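You operate a simulated robot arm through the tools that you are given. There is no shell and no other tool.

You are at the controls of a simulated robot arm. One attempt, no reset.

Task
Clear the chiller's NO FLOW fault and set it to 21 C.
Fine: switch off, open the blue hose lever, switch on again.
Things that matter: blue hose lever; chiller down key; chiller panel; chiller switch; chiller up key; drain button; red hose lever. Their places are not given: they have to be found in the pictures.

It is judged by the outcome, as a careful person would: the job done as asked, and still so three seconds after it is handed in. It fails if anything else is knocked over, pushed out of place, dropped, spilled or broken.

Robot
A 7-joint arm with a two-finger parallel gripper, fixed in place. Base frame: the origin is at the foot of the arm, x ahead of it, y to its left, z up. Readings come in m, rad, newtons and seconds.
With the tool pointing down near the work surface it reaches from about 0.1 to 0.34 m from the base axis. Its first joint turns from -2.897 to 2.897 rad. Payload 1.57 kg.
The tool frame sits at the grasp point between the pads (the TCP): z along the fingers, y along the line on which they close. The tips reach 0.03 m beyond it. The gripper opens to 0.08 m. The fingers are 0.017 m wide and 0.012 m thick; the gripper's body (0.04 by 0.082 m) begins 0.08 m behind the TCP.
Orientation is that of the tool frame in the base frame, as a unit quaternion [w, x, y, z]. With the fingers straight down and closing along the base's y, the tool's x points along the base's -x, its y along +y and its z along -z.

Tools
- The arm moves only by the tool apply_moves. Its argument "deltas" is a list of rows, each a list of 7 numbers: the opening, from 0 (shut) to 1 (fully open), then the shift along the tool's x, y, z in m, then the turn, a rotation vector about the tool's x, y, z in rad. In form: [[fingers, x, y, z, rx, ry, rz], ...]. A call has 1 to 20 rows; each row shifts and turns the commanded pose from where the row before left it, along the tool's axes as they then stand. Each row takes 0.2 s and may step no farther than 0.05 m and 0.15 rad from the row before; otherwise, or with a gripper value out of range, the whole call is refused. Where a pose cannot be reached the arm comes as near as it can. A force on the tool above 40 N (or 10 N above the force at the start of the call, whichever is more), or a blocked arm, ends the call early, and 0.2 s more pass. Each finger travels about 0.072 m/s and halts on what it meets, pressing with about 42 N; the grip force reading is that of the motor and also rises with nothing between the fingers. The clock runs only during rows and for 0.2 s after the last one: add rows that do not move to give the fingers time. It gives the time, the measured TCP pose, the force on the tool (base axes), the opening and the grip force at its end, in the units of the frame above (readings bear some noise), with the torque about the TCP (base axes, N m) and any sound that the robot's microphone picked up.
- Cameras (640 x 400 px; columns grow to the right, rows downward): "scene" is fixed at [0.2187, 0.65, 1.0872]; the picture's right is [-0.96, -0.28, 0.00], its down [-0.15, 0.49, -0.86] and it looks along [0.24, -0.82, -0.52] (base axes); focal length 309 px, centre (320, 200). "wrist" rides on the gripper at [0.072, -0.007, -0.122] in the tool frame; the picture's right is [0.09, 1.00, 0.00], its down [-0.84, 0.08, -0.54] and it looks along [-0.54, 0.05, 0.84] (tool axes); focal length 238 px, centre (320, 200).
- camera(camera): a new picture of that camera. No time passes.
- raise_lower(by): slides the trunk up (or, below 0, down) by that many m; the arm rides with it, the base frame stays. It gives what a move gives, with no picture.
- locate(camera, pixels): for up to 12 pixels [column, row] of the newest picture of that camera ("zoom" is the newest enlarged one), the place [x, y, z] in the base frame of the surface seen there, good to about 0.003 m. No time passes.
- enlarge(camera, box): a new picture of the part [left, top, right, bottom] of that camera's present view, enlarged. No time passes.
- hand_in(): hands the job in; it is judged then, once.

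Open the gripper and draw the arm clear of the work before you hand the job in, unless the task says otherwise.

The tools are called after "Request:" by a JSON object that holds its "api" and its "payload". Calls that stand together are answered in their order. apply_moves: Moves the arm, as the interface text tells. Its arguments: {"type":"object","properties":{"deltas":{"type":"array"}},"required":["deltas"]} The other tools are called the same way: raise_lower (by) slides the trunk up or down; camera (camera) takes a picture; locate (camera, pixels) gives the place of the surface under pixels of a picture; enlarge (camera, box) takes an enlarged picture of a part of a camera's view; hand_in () hands the job in.

At the start:

```text
time: 0.0
tool_pos: [0.3527, 0.1413, 0.8837]
orientation: [0.0, 0.0, 1.0, 0.0]
wrist_force: [0.3, -0.5, -0.3]
wrist_torque: [-0.02, 0.03, -0.03]
gripper_width: 0.0799
gripper_force: 0.0
trunk travel left (down, up): [-0.692, 0.298]
```

scene: 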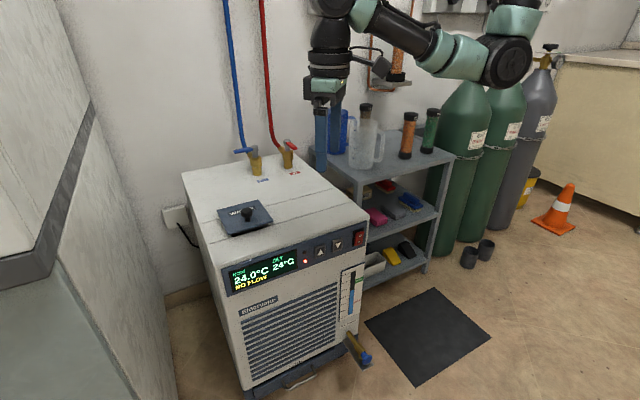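
wrist: 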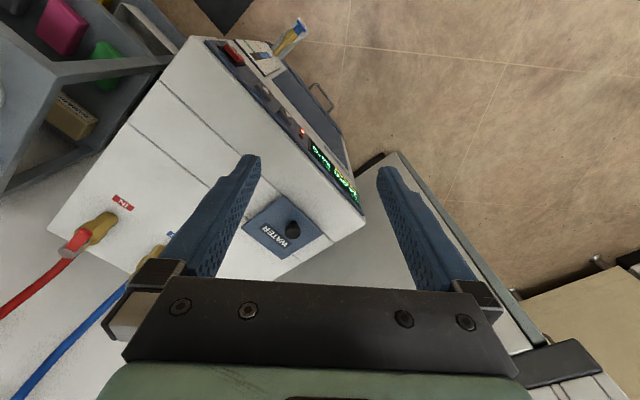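

The scene shows the chiller with its panel around (265,268), keys near (320,250) and (338,243), switch near (359,238), blue lever near (243,150), red lever near (293,145). I'll enlarge these areas.

Request:
{"api": "enlarge", "payload": {"camera": "scene", "box": [210, 210, 390, 320]}}

Request:
{"api": "enlarge", "payload": {"camera": "scene", "box": [210, 120, 330, 200]}}

Request:
{"api": "enlarge", "payload": {"camera": "wrist", "box": [40, 160, 240, 300]}}

```text
3.56 times, centred on (300, 265) of scene
```

zoom: 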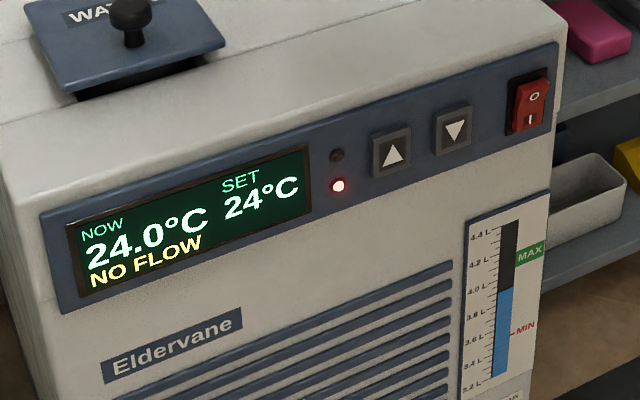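

```text
5.00 times, centred on (270, 160) of scene
```

zoom: 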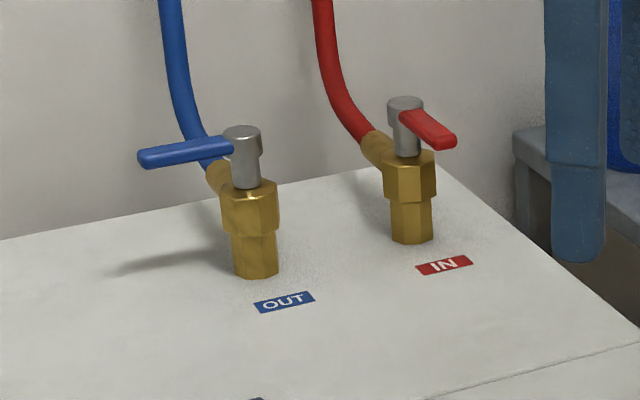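

```text
2.86 times, centred on (140, 230) of wrist
```

zoom: 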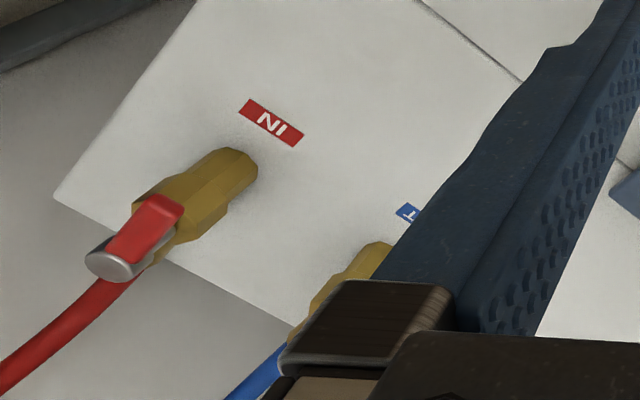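

The blue lever sticks out sideways (closed), while the red points toward the front (open). I'll enlarge the valves again and locate points on it.

Request:
{"api": "enlarge", "payload": {"camera": "scene", "box": [210, 120, 330, 200]}}

Request:
{"api": "locate", "payload": {"camera": "zoom", "pixels": [[145, 155], [185, 150], [222, 144], [241, 132], [245, 165], [250, 210], [255, 260], [404, 102], [425, 122], [450, 138], [285, 302], [445, 265]]}}

Request:
{"api": "enlarge", "payload": {"camera": "scene", "box": [210, 210, 390, 320]}}

Request:
{"api": "locate", "payload": {"camera": "zoom", "pixels": [[391, 154], [453, 130], [533, 95], [528, 120], [515, 110], [60, 290], [550, 60], [45, 215], [335, 155], [548, 125], [300, 90], [520, 20]]}}

```text
5.00 times, centred on (270, 160) of scene
```

zoom: 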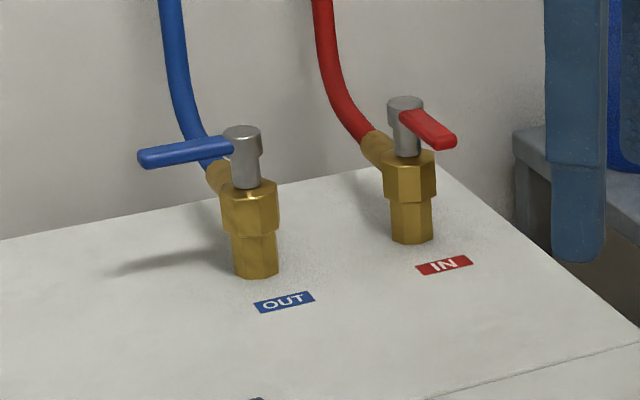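

```text
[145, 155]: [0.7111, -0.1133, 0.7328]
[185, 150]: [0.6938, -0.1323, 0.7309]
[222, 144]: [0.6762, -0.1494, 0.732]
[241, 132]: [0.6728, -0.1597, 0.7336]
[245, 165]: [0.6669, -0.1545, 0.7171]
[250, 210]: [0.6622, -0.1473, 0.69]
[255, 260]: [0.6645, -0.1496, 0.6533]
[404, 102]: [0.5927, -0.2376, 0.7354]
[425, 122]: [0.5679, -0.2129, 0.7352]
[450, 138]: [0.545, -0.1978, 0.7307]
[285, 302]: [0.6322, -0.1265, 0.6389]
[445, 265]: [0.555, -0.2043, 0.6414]
```

```text
3.56 times, centred on (300, 265) of scene
```

zoom: 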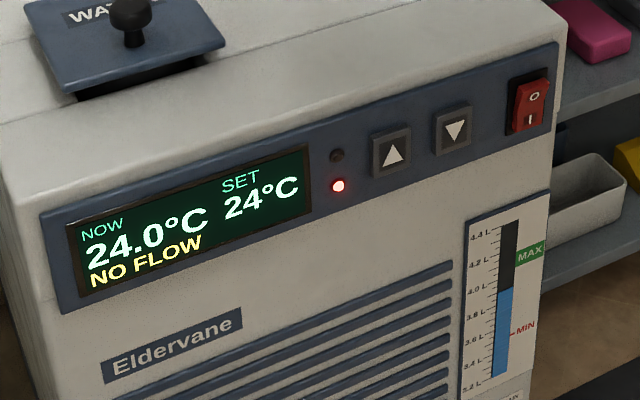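

```text
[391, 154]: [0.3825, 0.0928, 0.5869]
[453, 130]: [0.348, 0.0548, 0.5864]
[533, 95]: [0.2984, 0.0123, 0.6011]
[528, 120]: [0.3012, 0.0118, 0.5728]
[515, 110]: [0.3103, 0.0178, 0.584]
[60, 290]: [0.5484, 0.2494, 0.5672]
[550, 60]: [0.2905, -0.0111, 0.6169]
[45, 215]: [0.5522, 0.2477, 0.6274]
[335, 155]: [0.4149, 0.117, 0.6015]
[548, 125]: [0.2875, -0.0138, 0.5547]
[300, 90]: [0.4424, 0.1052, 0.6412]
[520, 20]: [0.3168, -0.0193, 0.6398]
```

I'll find where the floor, the mat and the arm's links are, to understand the geometry.

Request:
{"api": "camera", "payload": {"camera": "scene"}}

Request:
{"api": "locate", "payload": {"camera": "scene", "pixels": [[430, 335], [505, 60], [450, 60], [400, 35], [330, 40], [325, 80], [530, 20], [560, 330], [240, 20], [263, 20], [200, 60], [320, 155]]}}

Request:
{"api": "locate", "payload": {"camera": "wrist", "pixels": [[232, 55], [264, 92], [288, 118], [303, 133], [123, 205], [85, 243], [293, 229], [220, 170], [320, 160], [195, 45], [360, 215], [50, 230]]}}

```text
taken
```

scene: 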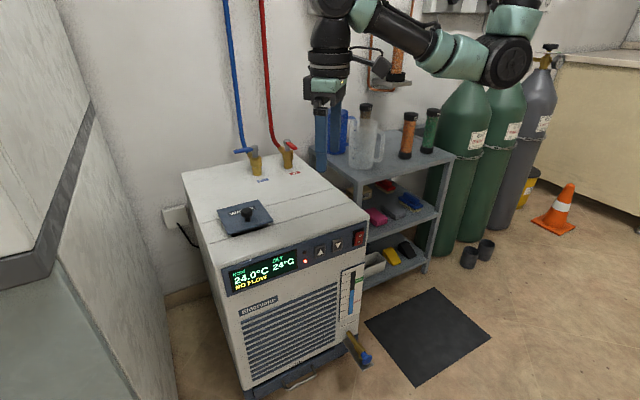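

```text
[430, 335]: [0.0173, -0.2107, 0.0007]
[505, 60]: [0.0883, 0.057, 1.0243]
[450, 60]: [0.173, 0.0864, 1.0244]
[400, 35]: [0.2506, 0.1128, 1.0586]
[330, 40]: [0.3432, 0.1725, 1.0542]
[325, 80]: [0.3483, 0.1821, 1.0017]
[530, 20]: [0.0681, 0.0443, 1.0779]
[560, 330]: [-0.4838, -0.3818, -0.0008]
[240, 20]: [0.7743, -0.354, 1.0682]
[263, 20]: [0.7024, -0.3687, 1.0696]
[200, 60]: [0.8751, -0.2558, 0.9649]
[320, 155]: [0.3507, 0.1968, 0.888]
```

```text
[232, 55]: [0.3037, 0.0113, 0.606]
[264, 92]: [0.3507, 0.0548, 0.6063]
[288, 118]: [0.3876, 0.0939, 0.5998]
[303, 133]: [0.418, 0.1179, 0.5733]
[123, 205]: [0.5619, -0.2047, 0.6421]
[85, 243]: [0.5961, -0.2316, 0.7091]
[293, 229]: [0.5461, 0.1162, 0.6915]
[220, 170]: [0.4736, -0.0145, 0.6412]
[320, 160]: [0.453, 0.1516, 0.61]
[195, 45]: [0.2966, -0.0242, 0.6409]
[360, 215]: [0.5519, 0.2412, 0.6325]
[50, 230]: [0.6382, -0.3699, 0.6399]
```

The floor is z≈0, the chiller top is z≈0.64, and the arm hangs in from above the picture. I'll lower the trunk by 0.15 m (tips stay above the chiller top, at z≈0.70) to see more of the arm.

Request:
{"api": "raise_lower", "payload": {"by": -0.15}}

Request:
{"api": "camera", "payload": {"camera": "scene"}}

Request:
{"api": "camera", "payload": {"camera": "wrist"}}

```text
time: 1.8
tool_pos: [0.3536, 0.1421, 0.7348]
orientation: [0.0, 0.0, 1.0, 0.0]
wrist_force: [0.6, -0.3, 0.8]
wrist_torque: [0.01, 0.0, 0.03]
gripper_width: 0.08
gripper_force: 0.0
trunk travel left (down, up): [-0.542, 0.448]
```

```text
taken
```

scene: 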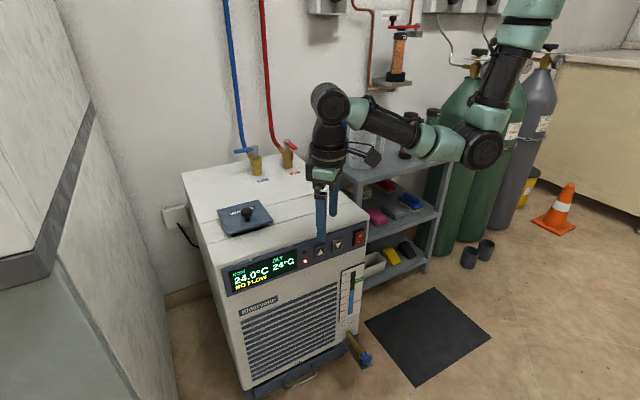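

```text
taken
```

wrist: 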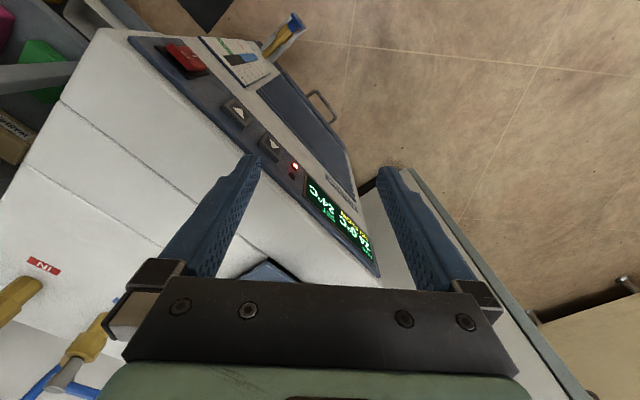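

The upper arm goes up from the elbow (482,150) to (530,10). I'll locate points along it to estimate link lengths.

Request:
{"api": "locate", "payload": {"camera": "scene", "pixels": [[482, 150], [530, 10], [500, 75], [515, 40], [440, 143], [395, 128], [330, 100], [330, 140], [325, 175]]}}

```text
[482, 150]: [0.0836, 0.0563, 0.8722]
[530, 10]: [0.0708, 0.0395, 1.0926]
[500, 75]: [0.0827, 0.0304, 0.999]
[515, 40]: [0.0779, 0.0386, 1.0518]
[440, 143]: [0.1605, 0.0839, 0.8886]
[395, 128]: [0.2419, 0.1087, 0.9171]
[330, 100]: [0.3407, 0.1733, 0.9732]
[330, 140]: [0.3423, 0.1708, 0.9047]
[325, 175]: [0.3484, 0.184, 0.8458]
```

The elbow hangs at about (0.085,0.03,0.87) and the chiller front runs at 45° with outward normal (-0.707,0.707). I'll shut the fingers, yaw the tool 45° to face the panel, back out a little, then tilt 45° toward the panel, all well above the chiller top.

Request:
{"api": "apply_moves", "payload": {"deltas": [[0, 0, 0, 0, 0, 0, 0.131], [0, 0, 0, 0, 0, 0, 0.131], [0, 0, 0, 0, 0, 0, 0.131], [0, 0, 0, 0, 0, 0, 0.131], [0, 0, 0, 0, 0, 0, 0.131], [0, 0, 0, 0, 0, 0, 0.1304], [0, 0.03, 0, 0, 0, 0, 0], [0, 0.03, 0, 0, 0, 0, 0], [0, 0, 0, 0, 0, -0.131, 0], [0, 0, 0, 0, 0, -0.131, 0], [0, 0, 0, 0, 0, -0.131, 0], [0, 0, 0, 0, 0, -0.131, 0], [0, 0, 0, 0, 0, -0.131, 0], [0, 0, 0, 0, 0, -0.1304, 0]]}}

Request:
{"api": "camera", "payload": {"camera": "scene"}}

Request:
{"api": "camera", "payload": {"camera": "wrist"}}

```text
time: 4.8
tool_pos: [0.3114, 0.1846, 0.7342]
orientation: [0.355, 0.353, 0.853, -0.147]
wrist_force: [-0.1, 0.3, 0.4]
wrist_torque: [-0.03, 0.0, -0.02]
gripper_width: 0.0
gripper_force: 21.0
trunk travel left (down, up): [-0.542, 0.448]
```

```text
taken
```

scene: 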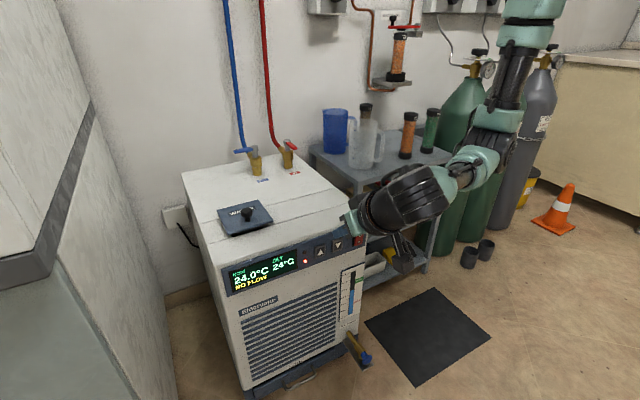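

```text
taken
```

wrist: 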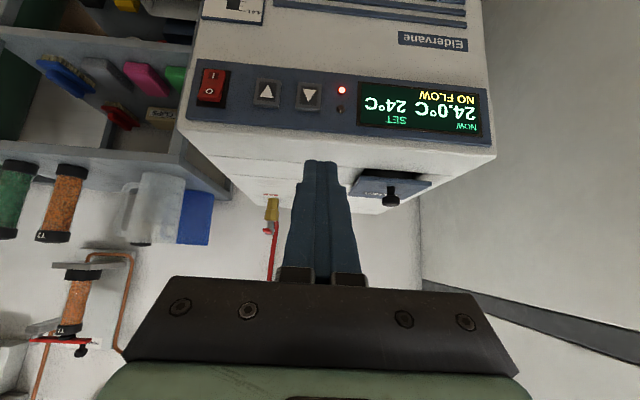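

The tool now faces the panel and the wrist picture shows the switch (210,86), up key (267,93) and down key (309,95), upside down. I'll enlarge and locate them.

Request:
{"api": "enlarge", "payload": {"camera": "wrist", "box": [180, 50, 360, 162]}}

Request:
{"api": "locate", "payload": {"camera": "wrist", "pixels": [[214, 73], [208, 99], [211, 86], [200, 86], [222, 88], [267, 93], [309, 95], [288, 95], [240, 90], [288, 80], [288, 120], [213, 66]]}}

```text
3.56 times, centred on (270, 106) of wrist
```

zoom: 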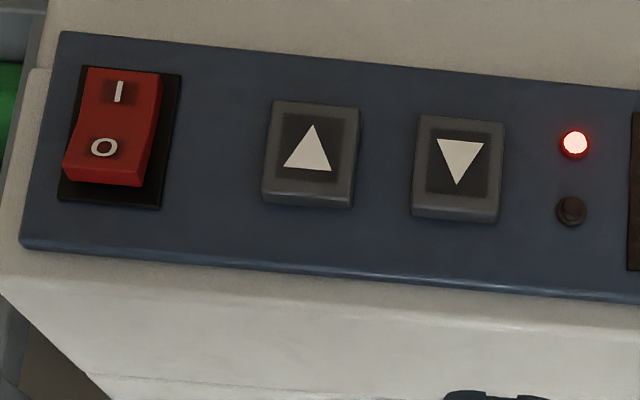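

```text
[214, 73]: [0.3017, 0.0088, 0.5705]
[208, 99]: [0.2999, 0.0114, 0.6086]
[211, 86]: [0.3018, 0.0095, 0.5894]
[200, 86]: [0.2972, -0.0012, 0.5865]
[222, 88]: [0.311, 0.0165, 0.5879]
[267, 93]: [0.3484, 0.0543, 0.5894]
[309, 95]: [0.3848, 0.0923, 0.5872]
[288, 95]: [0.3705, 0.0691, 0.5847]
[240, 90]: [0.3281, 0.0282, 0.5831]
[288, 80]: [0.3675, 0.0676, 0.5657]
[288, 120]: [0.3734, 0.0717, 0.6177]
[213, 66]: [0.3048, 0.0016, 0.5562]
```

The down key is at (0.348,0.054,0.588), the up key at (0.384,0.092,0.587), and the switch's raised O end is at about (0.300,0.011,0.606) (top). I'll slide sideways to the switch's column first, then approach to about 2 cm short of the O end.

Request:
{"api": "apply_moves", "payload": {"deltas": [[0, 0, -0.0437, 0, 0, 0, 0], [0, 0, -0.0437, 0, 0, 0, 0], [0, 0, -0.0437, 0, 0, 0, 0], [0, 0.0116, 0, 0.0432, 0, 0, 0], [0, 0.0116, 0, 0.0432, 0, 0, 0], [0, 0.0115, 0, 0.043, 0, 0, 0]]}}

Request:
{"api": "camera", "payload": {"camera": "scene"}}

Request:
{"api": "camera", "payload": {"camera": "wrist"}}

```text
time: 6.2
tool_pos: [0.2656, 0.0435, 0.618]
orientation: [0.354, 0.353, 0.854, -0.146]
wrist_force: [-0.2, 0.3, 0.1]
wrist_torque: [0.03, 0.02, 0.0]
gripper_width: 0.0
gripper_force: 21.6
trunk travel left (down, up): [-0.542, 0.448]
```

```text
taken
```

scene: 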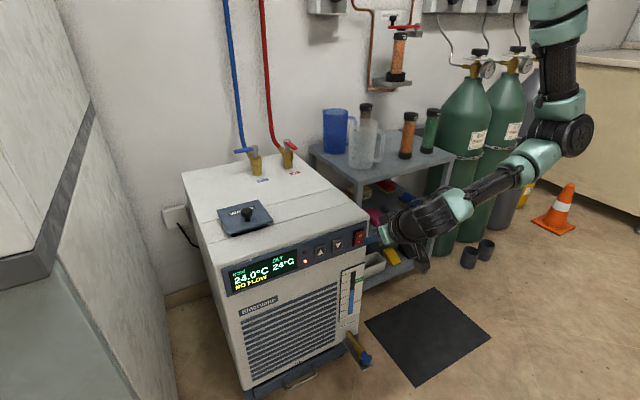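

```text
taken
```

wrist: 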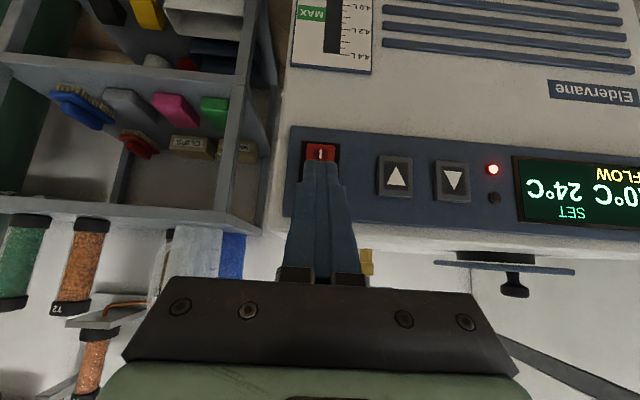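

The fingertips sit right in front of the switch (tip at about (320,165) in the wrist picture). I'll check the tip's measured position against the switch.

Request:
{"api": "enlarge", "payload": {"camera": "wrist", "box": [270, 120, 390, 195]}}

Request:
{"api": "locate", "payload": {"camera": "wrist", "pixels": [[320, 165], [312, 168], [330, 168], [320, 153], [312, 147], [335, 150], [306, 155], [395, 180], [452, 182]]}}

```text
5.33 times, centred on (330, 158) of wrist
```

zoom: 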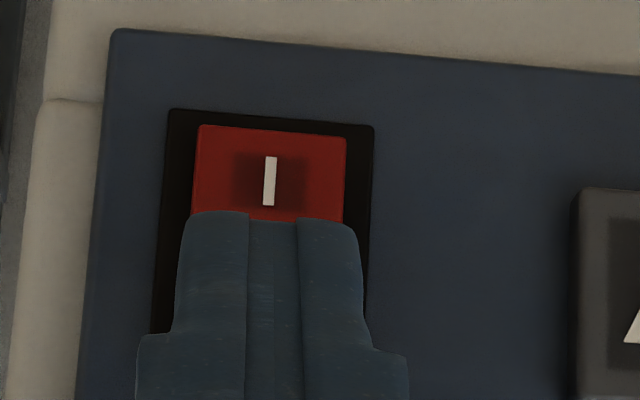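

```text
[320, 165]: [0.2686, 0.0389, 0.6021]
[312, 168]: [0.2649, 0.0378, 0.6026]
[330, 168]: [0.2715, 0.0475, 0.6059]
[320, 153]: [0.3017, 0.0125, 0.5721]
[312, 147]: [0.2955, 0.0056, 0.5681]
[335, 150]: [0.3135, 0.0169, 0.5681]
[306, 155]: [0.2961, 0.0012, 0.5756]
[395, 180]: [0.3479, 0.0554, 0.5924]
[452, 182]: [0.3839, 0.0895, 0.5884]
```

The tip is centred on the switch. I'll advance along the panel normal in small steps and watch the force.

Request:
{"api": "apply_moves", "payload": {"deltas": [[0, -0.00566, 0, 0.00566, 0, 0, 0], [0, -0.00424, 0, 0.00424, 0, 0, 0], [0, -0.00283, 0, 0.00283, 0, 0, 0], [0, 0, 0, 0, 0, 0, 0]]}}

Request:
{"api": "enlarge", "payload": {"camera": "scene", "box": [300, 200, 400, 262]}}

```text
time: 7.2
tool_pos: [0.2781, 0.032, 0.6185]
orientation: [0.354, 0.353, 0.854, -0.146]
wrist_force: [-0.2, -0.8, 0.1]
wrist_torque: [-0.01, -0.03, -0.03]
gripper_width: 0.0001
gripper_force: 21.0
trunk travel left (down, up): [-0.542, 0.448]
```

```text
6.40 times, centred on (350, 231) of scene
```

zoom: 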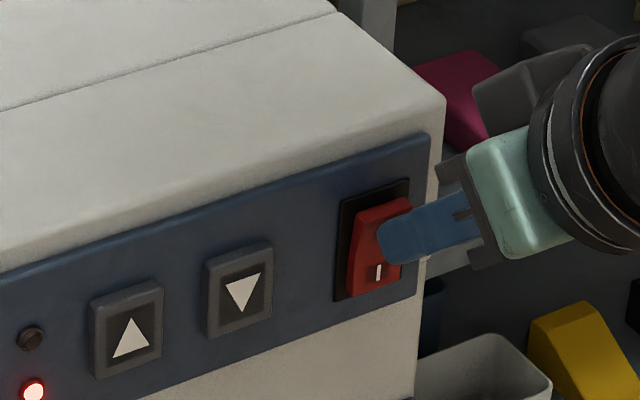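

No contact yet (force ~0) and the tip is over the O half. I'll go on in 3 mm steps.

Request:
{"api": "apply_moves", "payload": {"deltas": [[0, -0.00212, 0, 0.00212, 0, 0, 0], [0, -0.00212, 0, 0.00212, 0, 0, 0], [0, -0.00141, 0, 0.00141, 0, 0, 0]]}}

Request:
{"api": "enlarge", "payload": {"camera": "scene", "box": [220, 200, 400, 312]}}

```text
time: 8.0
tool_pos: [0.282, 0.0286, 0.6195]
orientation: [0.353, 0.353, 0.854, -0.147]
wrist_force: [-13.3, 12.3, 9.1]
wrist_torque: [-0.03, 0.02, -0.04]
gripper_width: 0.0
gripper_force: 21.2
trunk travel left (down, up): [-0.542, 0.448]
```

```text
3.56 times, centred on (310, 256) of scene
```

zoom: 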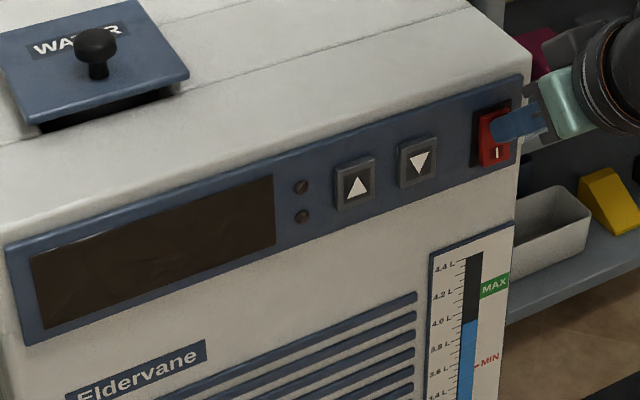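

The display has gone dark: the chiller is off. I'll retreat outward along the normal and check that the switch stays off.

Request:
{"api": "apply_moves", "payload": {"deltas": [[0, 0.0071, 0, -0.0071, 0, 0, 0], [0, 0.0212, 0, -0.0212, 0, 0, 0], [0, 0.0212, 0, -0.0212, 0, 0, 0], [0, 0, 0, 0, 0, 0, 0]]}}

Request:
{"api": "enlarge", "payload": {"camera": "scene", "box": [220, 200, 400, 312]}}

Request:
{"api": "enlarge", "payload": {"camera": "wrist", "box": [240, 90, 480, 240]}}

```text
time: 8.9
tool_pos: [0.2331, 0.0755, 0.6183]
orientation: [0.354, 0.354, 0.853, -0.146]
wrist_force: [0.2, 0.5, -0.4]
wrist_torque: [-0.03, -0.01, 0.01]
gripper_width: 0.0
gripper_force: 21.4
trunk travel left (down, up): [-0.542, 0.448]
```

```text
3.56 times, centred on (310, 256) of scene
```

zoom: 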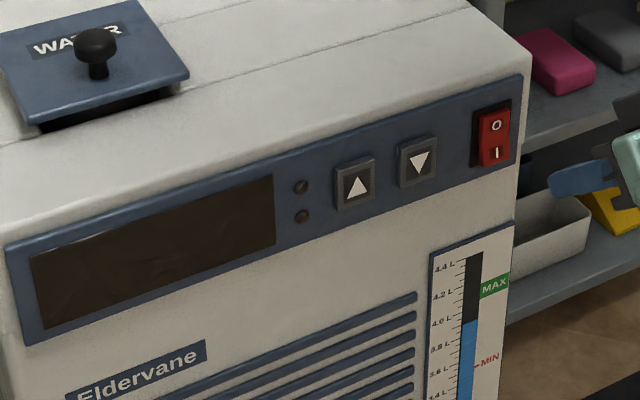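

```text
2.67 times, centred on (360, 165) of wrist
```

zoom: 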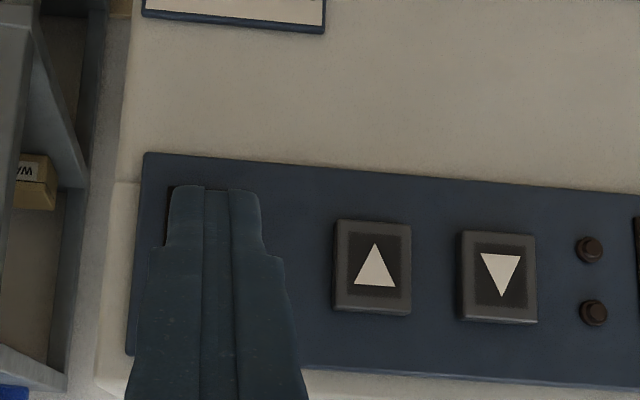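

The switch is off and stays off (O in, display dark). Next is the blue lever: I'll re-look at the valves and locate the hose, lever and stem points to plan the hook behind the lever.

Request:
{"api": "enlarge", "payload": {"camera": "scene", "box": [210, 90, 330, 165]}}

Request:
{"api": "locate", "payload": {"camera": "zoom", "pixels": [[150, 0], [165, 80], [180, 200], [195, 270], [215, 325], [150, 310], [150, 318], [195, 302], [242, 290], [330, 200], [365, 280], [245, 340]]}}

```text
5.33 times, centred on (270, 128) of scene
```

zoom: 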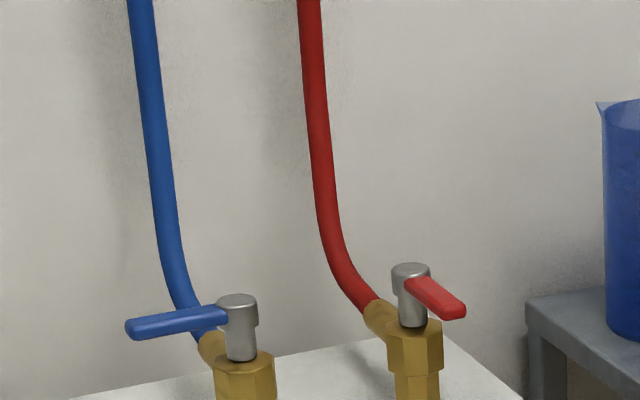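

```text
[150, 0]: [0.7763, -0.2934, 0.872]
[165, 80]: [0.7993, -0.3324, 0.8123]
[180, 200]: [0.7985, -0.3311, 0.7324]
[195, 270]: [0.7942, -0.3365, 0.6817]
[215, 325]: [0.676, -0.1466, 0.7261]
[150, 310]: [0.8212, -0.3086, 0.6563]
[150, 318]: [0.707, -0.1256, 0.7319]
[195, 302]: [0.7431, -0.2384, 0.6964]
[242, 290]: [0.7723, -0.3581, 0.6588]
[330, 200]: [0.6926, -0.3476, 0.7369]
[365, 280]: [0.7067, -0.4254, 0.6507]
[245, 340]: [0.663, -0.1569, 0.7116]
```

The lever lies along the panel's direction from the stem (0.671,-0.160) to tip (0.714,-0.110) at z≈0.732; hose stays further back, wall 0.2 m behind. I'll raise the tool 0.28 m, reduce the tilt to 25°, and begin extending over the chiller at z≈0.90.

Request:
{"api": "apply_moves", "payload": {"deltas": [[0, -0.033, 0, -0.033, 0, 0, 0], [0, -0.033, 0, -0.033, 0, 0, 0], [0, -0.033, 0, -0.033, 0, 0, 0], [0, -0.033, 0, -0.033, 0, 0, 0], [0, -0.033, 0, -0.033, 0, 0, 0], [0, -0.033, 0, -0.033, 0, 0, 0], [0, 0, 0, 0, 0, 0.1163, 0], [0, 0, 0, 0, 0, 0.1163, 0], [0, 0, 0, 0, 0, 0.1163, 0], [0, 0, 0, 0, 0, 0, 0]]}}

Request:
{"api": "camera", "payload": {"camera": "scene"}}

```text
time: 11.2
tool_pos: [0.2517, 0.1079, 0.882]
orientation: [0.201, 0.373, 0.902, -0.084]
wrist_force: [-0.7, 0.0, -0.5]
wrist_torque: [-0.04, 0.02, 0.02]
gripper_width: 0.0
gripper_force: 22.0
out of reach, approached as far as the arm can: row 6, 7, 8, 9
trunk travel left (down, up): [-0.542, 0.448]
```

```text
taken
```

scene: 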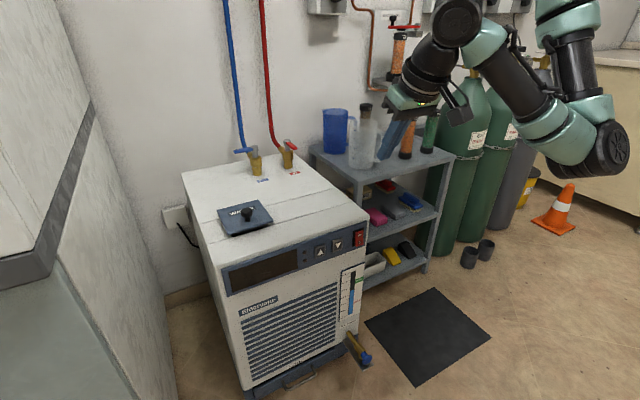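

The last rows were near the inner reach limit, but orientation is right (25° tilt). I'll extend toward the lever, which comes back into easy reach, and check partway.

Request:
{"api": "apply_moves", "payload": {"deltas": [[0, -0.0373, 0.0164, 0.0174, 0, 0, 0], [0, -0.0373, 0.0164, 0.0174, 0, 0, 0], [0, -0.0373, 0.0164, 0.0174, 0, 0, 0], [0, -0.0373, 0.0164, 0.0174, 0, 0, 0], [0, -0.0373, 0.0164, 0.0174, 0, 0, 0], [0, -0.0373, 0.0164, 0.0174, 0, 0, 0], [0, 0, 0, 0, 0, 0, 0]]}}

Request:
{"api": "camera", "payload": {"camera": "scene"}}

Request:
{"api": "camera", "payload": {"camera": "wrist"}}

```text
time: 12.8
tool_pos: [0.4972, 0.0051, 0.8823]
orientation: [0.201, 0.373, 0.902, -0.084]
wrist_force: [0.0, -1.0, 0.7]
wrist_torque: [-0.03, -0.01, -0.01]
gripper_width: 0.0001
gripper_force: 21.5
trunk travel left (down, up): [-0.542, 0.448]
```

```text
taken
```

scene: 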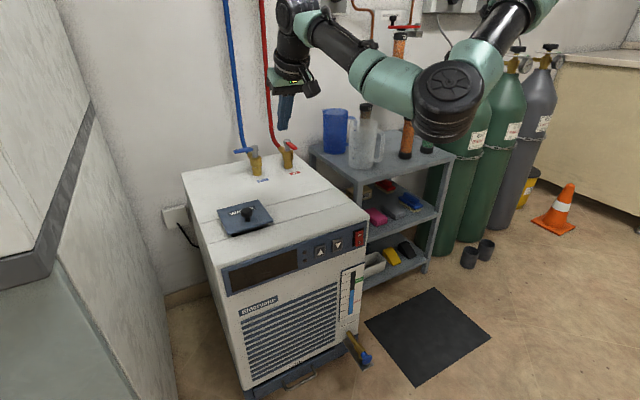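

```text
taken
```

wrist: 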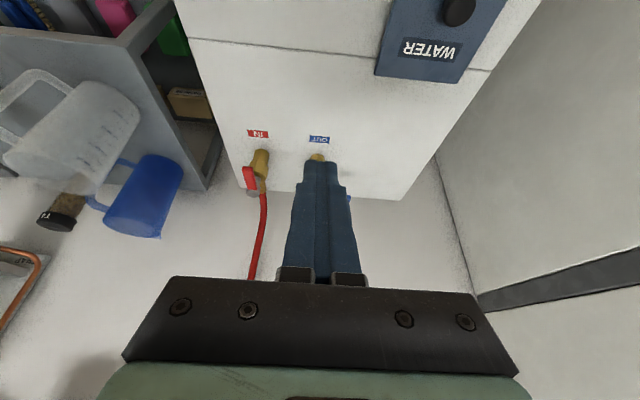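

TCP is at (0.497,0.005,0.882), clear above everything. I'll extend to above the spot just behind the lever's outer half (about (0.727,-0.143)), staying at z≈0.88.

Request:
{"api": "apply_moves", "payload": {"deltas": [[0, -0.0403, 0.0097, 0.0188, 0, 0, 0], [0, -0.0403, 0.0097, 0.0188, 0, 0, 0], [0, -0.0403, 0.0097, 0.0188, 0, 0, 0], [0, -0.0403, 0.0097, 0.0188, 0, 0, 0], [0, -0.0403, 0.0097, 0.0188, 0, 0, 0], [0, -0.0404, 0.0097, 0.0188, 0, 0, 0], [0, 0, 0, 0, 0, 0, 0]]}}

Request:
{"api": "camera", "payload": {"camera": "scene"}}

Request:
{"api": "camera", "payload": {"camera": "wrist"}}

```text
time: 14.3
tool_pos: [0.6844, -0.1231, 0.8825]
orientation: [0.2, 0.375, 0.901, -0.083]
wrist_force: [0.2, -0.3, -0.8]
wrist_torque: [0.0, 0.0, 0.01]
gripper_width: 0.0
gripper_force: 20.8
out of reach, approached as far as the arm can: row 6
trunk travel left (down, up): [-0.542, 0.448]
```

```text
taken
```

scene: 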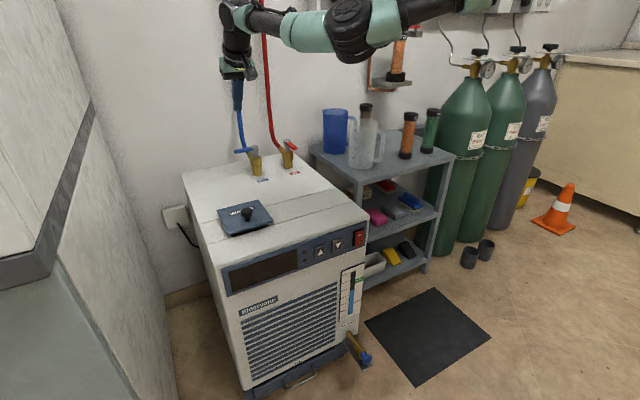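

```text
taken
```

wrist: 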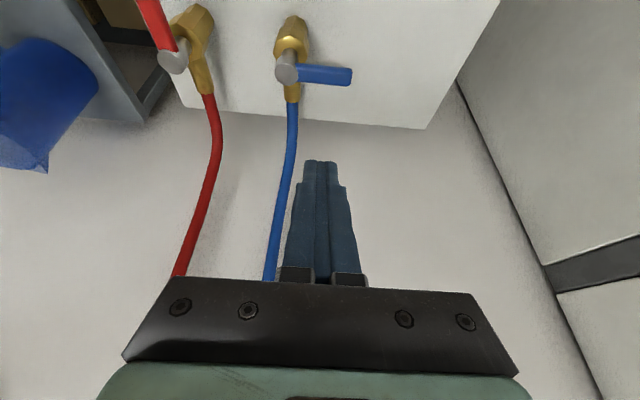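

The arm hit its outer limit at (0.684,-0.123); raising the tool relative to the trunk brings it nearer shoulder height and gives more reach. First I'll measure the lever from this good wrist view.

Request:
{"api": "enlarge", "payload": {"camera": "wrist", "box": [240, 10, 400, 110]}}

Request:
{"api": "locate", "payload": {"camera": "zoom", "pixels": [[180, 255], [245, 230], [335, 245], [420, 262], [435, 240], [420, 295], [330, 280], [260, 275], [180, 290], [205, 370], [210, 165], [330, 261]]}}

```text
4.00 times, centred on (320, 60) of wrist
```

zoom: 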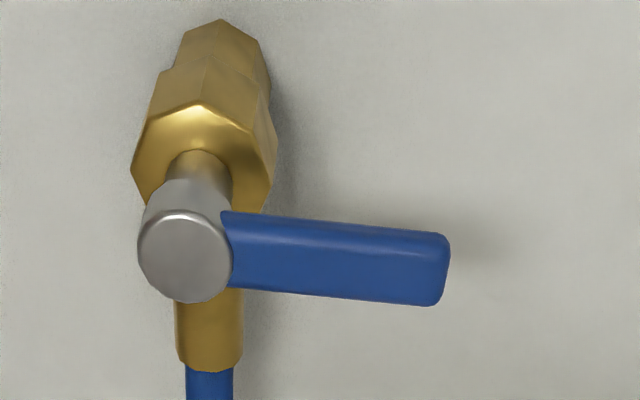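

```text
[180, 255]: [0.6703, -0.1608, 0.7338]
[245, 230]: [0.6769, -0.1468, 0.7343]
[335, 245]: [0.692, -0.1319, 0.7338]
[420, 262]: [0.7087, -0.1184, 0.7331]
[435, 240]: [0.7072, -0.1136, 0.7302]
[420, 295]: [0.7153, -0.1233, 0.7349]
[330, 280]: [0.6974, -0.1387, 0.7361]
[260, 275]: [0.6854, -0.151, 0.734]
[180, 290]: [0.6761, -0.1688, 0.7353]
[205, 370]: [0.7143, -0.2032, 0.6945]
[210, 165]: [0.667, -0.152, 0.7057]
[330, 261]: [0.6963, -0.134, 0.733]
```

The lever's back edge is at about n=-0.594 (e.g. (0.7153,-0.1233)), with its tip at u≈0.425. I'll go up 0.10 m, then on to (u,n)=(0.408,-0.615), i.e. about (0.723,-0.146).

Request:
{"api": "apply_moves", "payload": {"deltas": [[0, -0.0212, 0, -0.0453, 0, 0, 0], [0, -0.0212, 0, -0.0453, 0, 0, 0], [0, -0.02, 0.0055, 0.0093, 0, 0, 0], [0, -0.02, 0.0055, 0.0093, 0, 0, 0], [0, 0, 0, 0, 0, 0, 0]]}}

Request:
{"api": "camera", "payload": {"camera": "scene"}}

Request:
{"api": "camera", "payload": {"camera": "wrist"}}

```text
time: 15.6
tool_pos: [0.6677, -0.1232, 0.9594]
orientation: [0.201, 0.374, 0.902, -0.084]
wrist_force: [-0.6, 0.0, -0.8]
wrist_torque: [-0.02, 0.0, -0.01]
gripper_width: 0.0003
gripper_force: 20.7
out of reach, approached as far as the arm can: row 1, 2, 3, 4
trunk travel left (down, up): [-0.542, 0.448]
```

```text
taken
```

scene: 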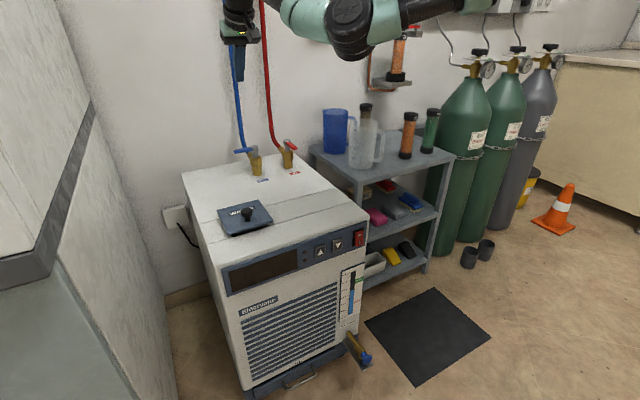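

```text
taken
```

wrist: 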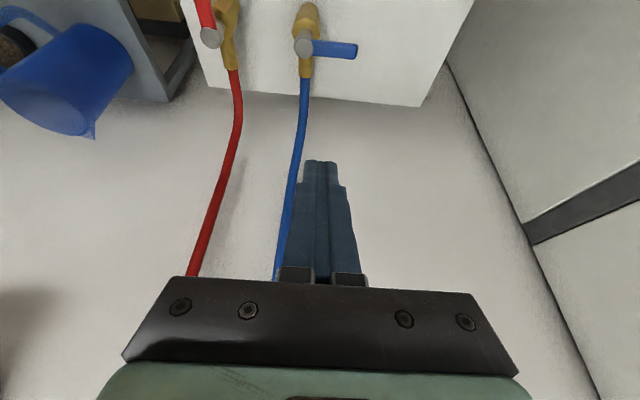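

Going up reduced the reach, so the limit isn't where I assumed. I'll locate the arm's elbow and links to understand its geometry.

Request:
{"api": "locate", "payload": {"camera": "scene", "pixels": [[350, 25], [310, 20], [420, 10], [240, 10], [240, 35], [238, 65], [380, 20], [455, 2], [275, 5]]}}

```text
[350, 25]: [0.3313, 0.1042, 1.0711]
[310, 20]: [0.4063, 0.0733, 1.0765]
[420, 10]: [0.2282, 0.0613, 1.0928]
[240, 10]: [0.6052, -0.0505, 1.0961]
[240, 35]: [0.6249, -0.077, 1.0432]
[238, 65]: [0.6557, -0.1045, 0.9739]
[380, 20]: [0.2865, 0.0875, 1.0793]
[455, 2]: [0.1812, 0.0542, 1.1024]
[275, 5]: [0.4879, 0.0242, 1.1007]
```

The elbow is still bent ~40°, so wrist orientation is what limits reach. I'll back off a little, yaw the tool to point along the arm's own direction (azimuth ≈ -10°), and tilt to 35°, which should give more reach.

Request:
{"api": "apply_moves", "payload": {"deltas": [[0, 0.0256, -0.0283, -0.012, 0, 0, 0], [0, 0.0256, -0.0283, -0.012, 0, 0, 0], [0, 0.0148, 0, 0.0317, 0, 0, 0], [0, 0.0148, 0, 0.0317, 0, 0, 0], [0, 0, 0, 0, -0.0517, 0, -0.1107], [0, 0, 0, 0, -0.0517, 0, -0.1107], [0, 0, 0, 0, -0.0517, 0, -0.1107], [0, 0, 0, 0, -0.0517, 0, -0.1107], [0, 0, 0, 0, -0.0517, 0, -0.1107], [0, 0, 0, 0, 0, -0.0873, 0], [0, 0, 0, 0, 0, -0.0873, 0], [0, 0, 0, 0, 0, 0, 0]]}}

Request:
{"api": "camera", "payload": {"camera": "scene"}}

Request:
{"api": "camera", "payload": {"camera": "wrist"}}

```text
time: 18.1
tool_pos: [0.5888, -0.1227, 0.8904]
orientation: [0.3, 0.084, 0.95, -0.026]
wrist_force: [1.4, 0.6, 0.3]
wrist_torque: [0.01, 0.01, 0.02]
gripper_width: 0.0001
gripper_force: 21.0
trunk travel left (down, up): [-0.542, 0.448]
```

```text
taken
```

scene: 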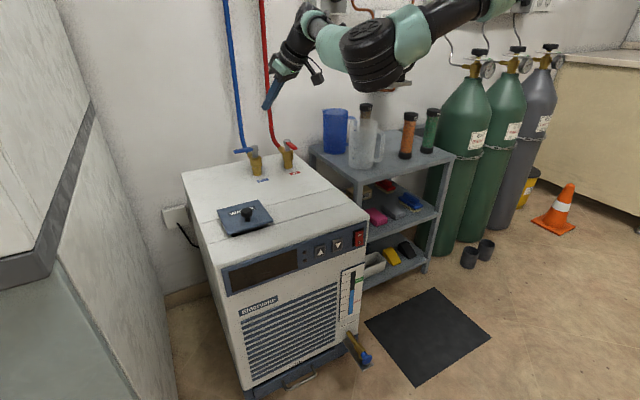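

```text
taken
```

wrist: 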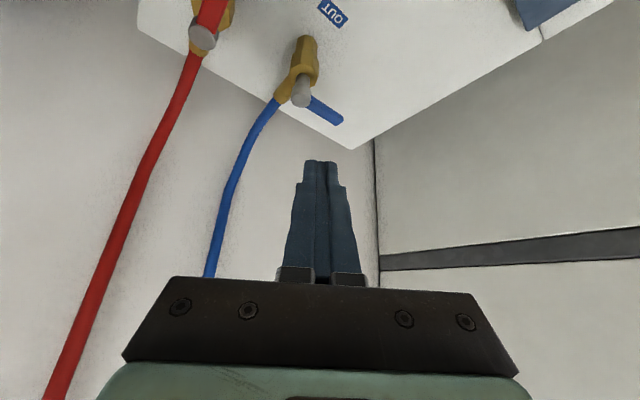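

Orientation is now heading -10° with 35° tilt, as planned. I'll extend to about (0.723,-0.153) at z≈0.89, i.e. above the place just behind the lever.

Request:
{"api": "apply_moves", "payload": {"deltas": [[0, -0.0375, -0.0022, 0.0263, 0, 0, 0], [0, -0.0375, -0.0022, 0.0263, 0, 0, 0], [0, -0.0375, -0.0022, 0.0262, 0, 0, 0], [0, 0, 0, 0, 0, 0, 0]]}}

Request:
{"api": "camera", "payload": {"camera": "scene"}}

Request:
{"api": "camera", "payload": {"camera": "wrist"}}

```text
time: 19.1
tool_pos: [0.7114, -0.1452, 0.8881]
orientation: [0.301, 0.084, 0.95, -0.027]
wrist_force: [-0.8, 0.1, 0.1]
wrist_torque: [0.0, -0.03, -0.03]
gripper_width: 0.0003
gripper_force: 21.4
out of reach, approached as far as the arm can: row 3
trunk travel left (down, up): [-0.542, 0.448]
```

```text
taken
```

scene: 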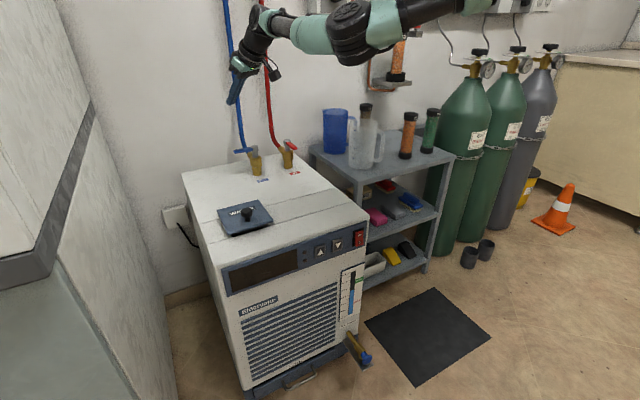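

```text
taken
```

wrist: 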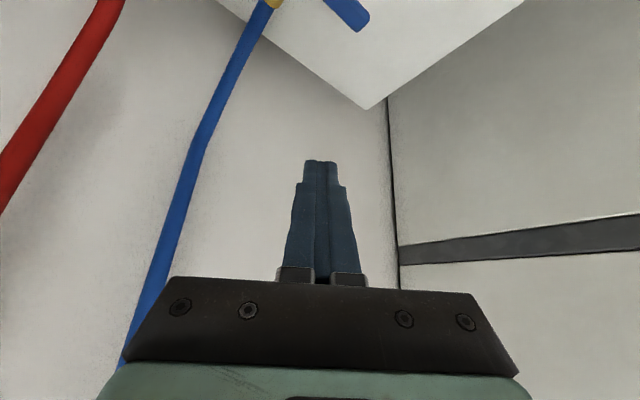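

It stopped at (0.711,-0.145), about 1.4 cm short. I'll add 8° more tilt, which moves the wrist inward, and then move the remaining centimetre.

Request:
{"api": "apply_moves", "payload": {"deltas": [[0, 0, 0, 0, 0, -0.07, 0], [0, 0, 0, 0, 0, -0.07, 0], [0, -0.0074, -0.0051, 0.0069, 0, 0, 0], [0, 0, 0, 0, 0, 0, 0]]}}

Request:
{"api": "enlarge", "payload": {"camera": "scene", "box": [200, 40, 330, 190]}}

Request:
{"api": "camera", "payload": {"camera": "wrist"}}

```text
time: 20.1
tool_pos: [0.7184, -0.1504, 0.8893]
orientation: [0.366, 0.081, 0.927, -0.032]
wrist_force: [0.5, -0.7, 0.9]
wrist_torque: [-0.02, -0.02, 0.04]
gripper_width: 0.0
gripper_force: 21.3
trunk travel left (down, up): [-0.542, 0.448]
```

```text
2.67 times, centred on (265, 115) of scene
```

zoom: 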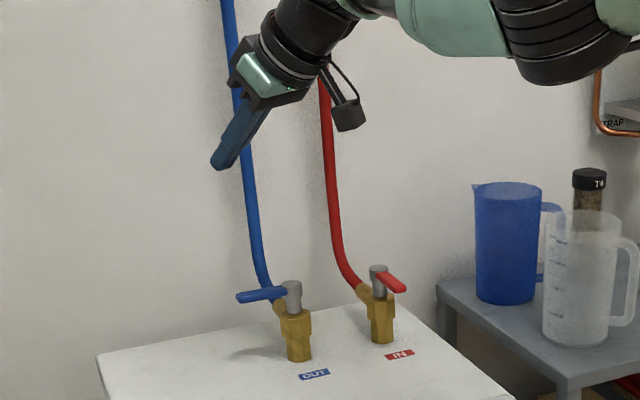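

```text
taken
```

wrist: 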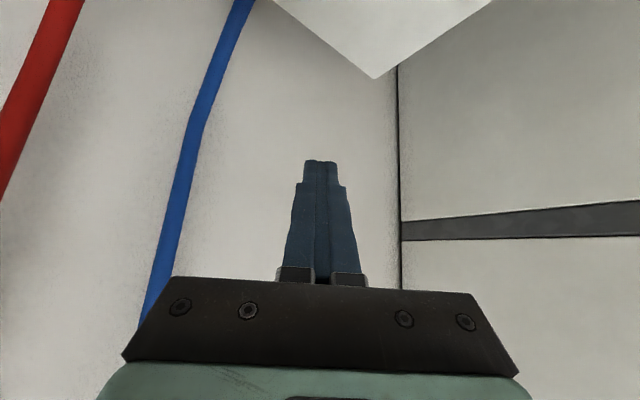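

TCP is now at (0.718,-0.150,0.889) with full reach. I'll ease back another 8 mm for clearance, then lower the trunk 0.10 m (tips to z≈0.767, still above the lever) and look.

Request:
{"api": "apply_moves", "payload": {"deltas": [[0, -0.0048, -0.0046, 0.0045, 0, 0, 0], [0, 0, 0, 0, 0, 0, 0]]}}

Request:
{"api": "raise_lower", "payload": {"by": -0.1}}

Request:
{"api": "enlarge", "payload": {"camera": "scene", "box": [210, 90, 330, 165]}}

Request:
{"api": "camera", "payload": {"camera": "wrist"}}

Request:
{"api": "camera", "payload": {"camera": "scene"}}

```text
time: 20.8
tool_pos: [0.725, -0.1562, 0.8873]
orientation: [0.367, 0.081, 0.926, -0.032]
wrist_force: [0.3, 0.1, 0.8]
wrist_torque: [-0.01, 0.01, 0.02]
gripper_width: 0.0
gripper_force: 21.2
trunk travel left (down, up): [-0.542, 0.448]
```

```text
time: 22.1
tool_pos: [0.7232, -0.1562, 0.7898]
orientation: [0.366, 0.081, 0.926, -0.032]
wrist_force: [0.5, -0.1, 0.2]
wrist_torque: [0.02, 0.0, -0.03]
gripper_width: 0.0
gripper_force: 21.0
trunk travel left (down, up): [-0.442, 0.548]
```

```text
5.33 times, centred on (270, 128) of scene
```

zoom: 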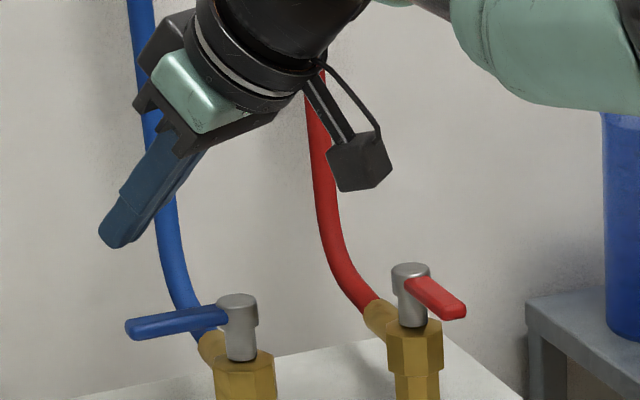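

```text
taken
```

wrist: 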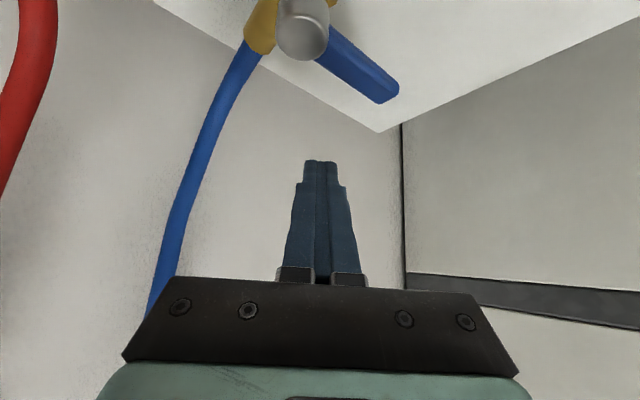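

```text
taken
```

scene: 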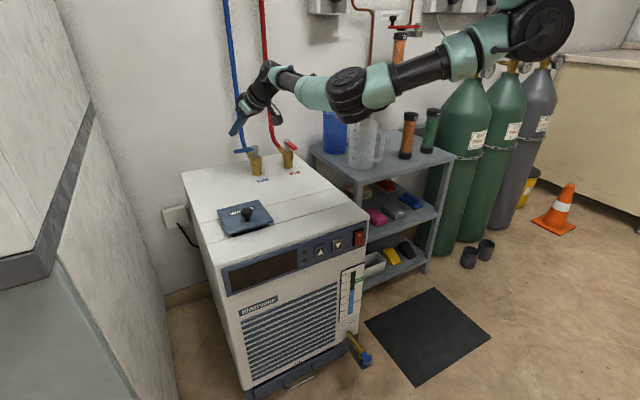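

The finger is above and behind the lever (zoom: tip at (115,240), lever at (170,320)). Predicted clearance behind the lever is ~1 cm, so I'll lower the trunk another 0.052 m.

Request:
{"api": "raise_lower", "payload": {"by": -0.052}}

Request:
{"api": "enlarge", "payload": {"camera": "scene", "box": [210, 110, 306, 170]}}

Request:
{"api": "camera", "payload": {"camera": "wrist"}}

```text
time: 23.0
tool_pos: [0.7241, -0.1551, 0.7367]
orientation: [0.366, 0.081, 0.926, -0.032]
wrist_force: [-0.4, 0.4, 0.0]
wrist_torque: [0.0, -0.02, -0.01]
gripper_width: 0.0002
gripper_force: 21.0
trunk travel left (down, up): [-0.39, 0.6]
```

```text
6.67 times, centred on (258, 140) of scene
```

zoom: 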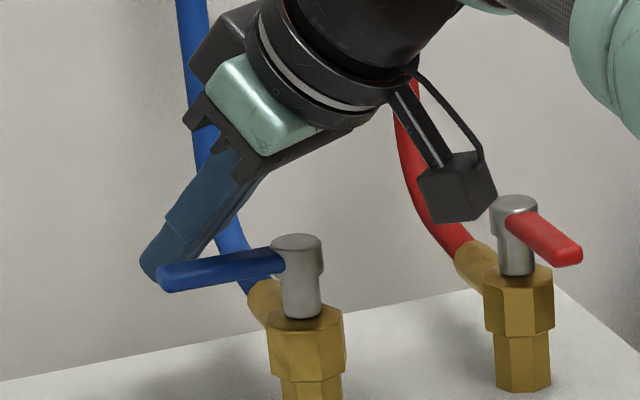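

```text
taken
```

wrist: 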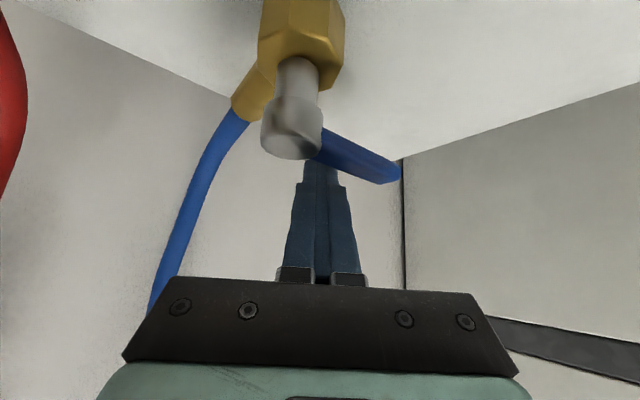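

The finger is now behind the lever (the lever hides the fingertip in the wrist picture). I'll start sweeping it around the stem, first about 30° of the arc, and check force and picture.

Request:
{"api": "apply_moves", "payload": {"deltas": [[0, 0.0045, 0.0089, -0.0043, 0, 0, 0], [0, 0.0058, 0.0107, -0.0055, 0, 0, 0], [0, 0.0076, 0.0084, -0.0071, 0, 0, 0]]}}

Request:
{"api": "enlarge", "payload": {"camera": "scene", "box": [210, 110, 306, 170]}}

Request:
{"api": "camera", "payload": {"camera": "wrist"}}

```text
time: 23.8
tool_pos: [0.7039, -0.1242, 0.7369]
orientation: [0.365, 0.081, 0.927, -0.032]
wrist_force: [0.3, 0.3, 1.5]
wrist_torque: [0.01, 0.04, 0.07]
gripper_width: 0.0
gripper_force: 21.7
trunk travel left (down, up): [-0.39, 0.6]
```

```text
6.67 times, centred on (258, 140) of scene
```

zoom: 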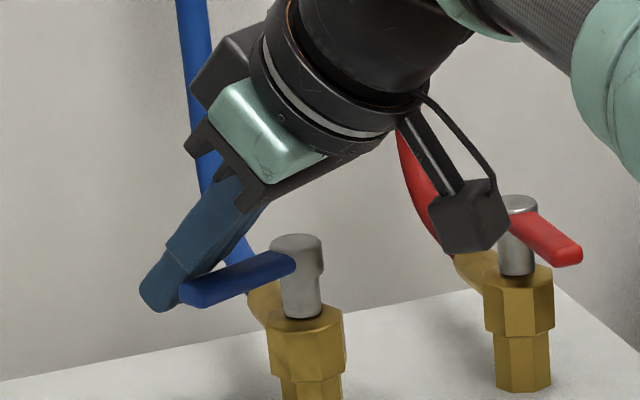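

```text
taken
```

wrist: 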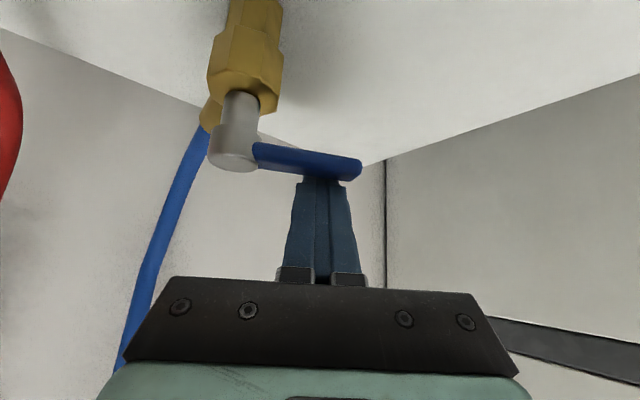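

The lever is turning smoothly with only ~1.5 N. I'll continue the arc to about 75°.

Request:
{"api": "apply_moves", "payload": {"deltas": [[0, 0.009, 0.0053, -0.0084, 0, 0, 0], [0, 0.0096, 0.0021, -0.009, 0, 0, 0], [0, 0.0097, -0.0016, -0.0091, 0, 0, 0]]}}

Request:
{"api": "enlarge", "payload": {"camera": "scene", "box": [210, 110, 306, 170]}}

Request:
{"api": "camera", "payload": {"camera": "wrist"}}

```text
time: 24.6
tool_pos: [0.6671, -0.1116, 0.7373]
orientation: [0.365, 0.082, 0.927, -0.033]
wrist_force: [1.7, -0.8, 2.7]
wrist_torque: [0.01, 0.0, 0.01]
gripper_width: 0.0
gripper_force: 20.9
trunk travel left (down, up): [-0.39, 0.6]
```

```text
6.67 times, centred on (258, 140) of scene
```

zoom: 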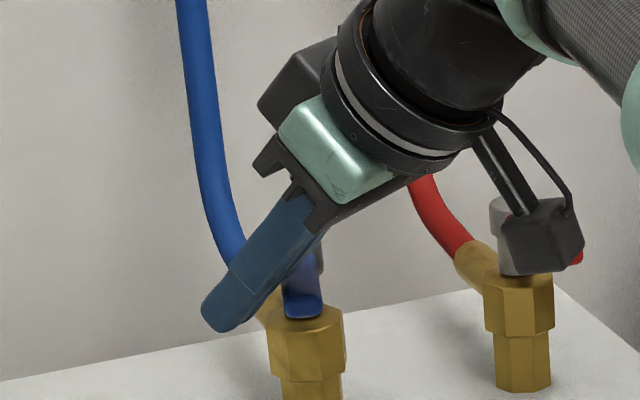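

```text
taken
```

wrist: 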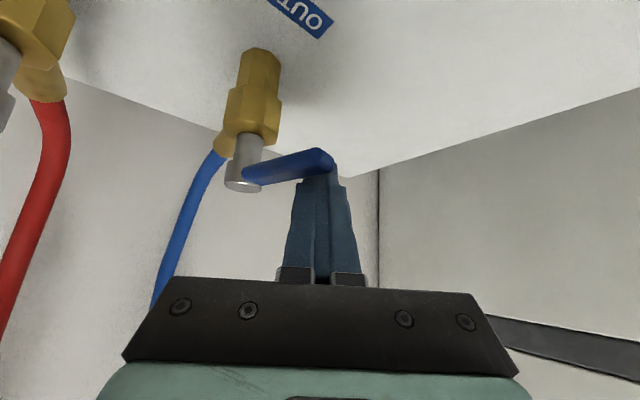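

The lever has turned most of the way. I'll measure its present direction before the final bit.

Request:
{"api": "locate", "payload": {"camera": "wrist", "pixels": [[242, 182], [262, 172], [290, 162], [315, 155], [328, 160]]}}

```text
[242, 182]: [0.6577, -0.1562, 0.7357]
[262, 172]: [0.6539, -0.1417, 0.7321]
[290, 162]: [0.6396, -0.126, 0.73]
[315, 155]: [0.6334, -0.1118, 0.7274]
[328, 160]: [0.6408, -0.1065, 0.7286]
```

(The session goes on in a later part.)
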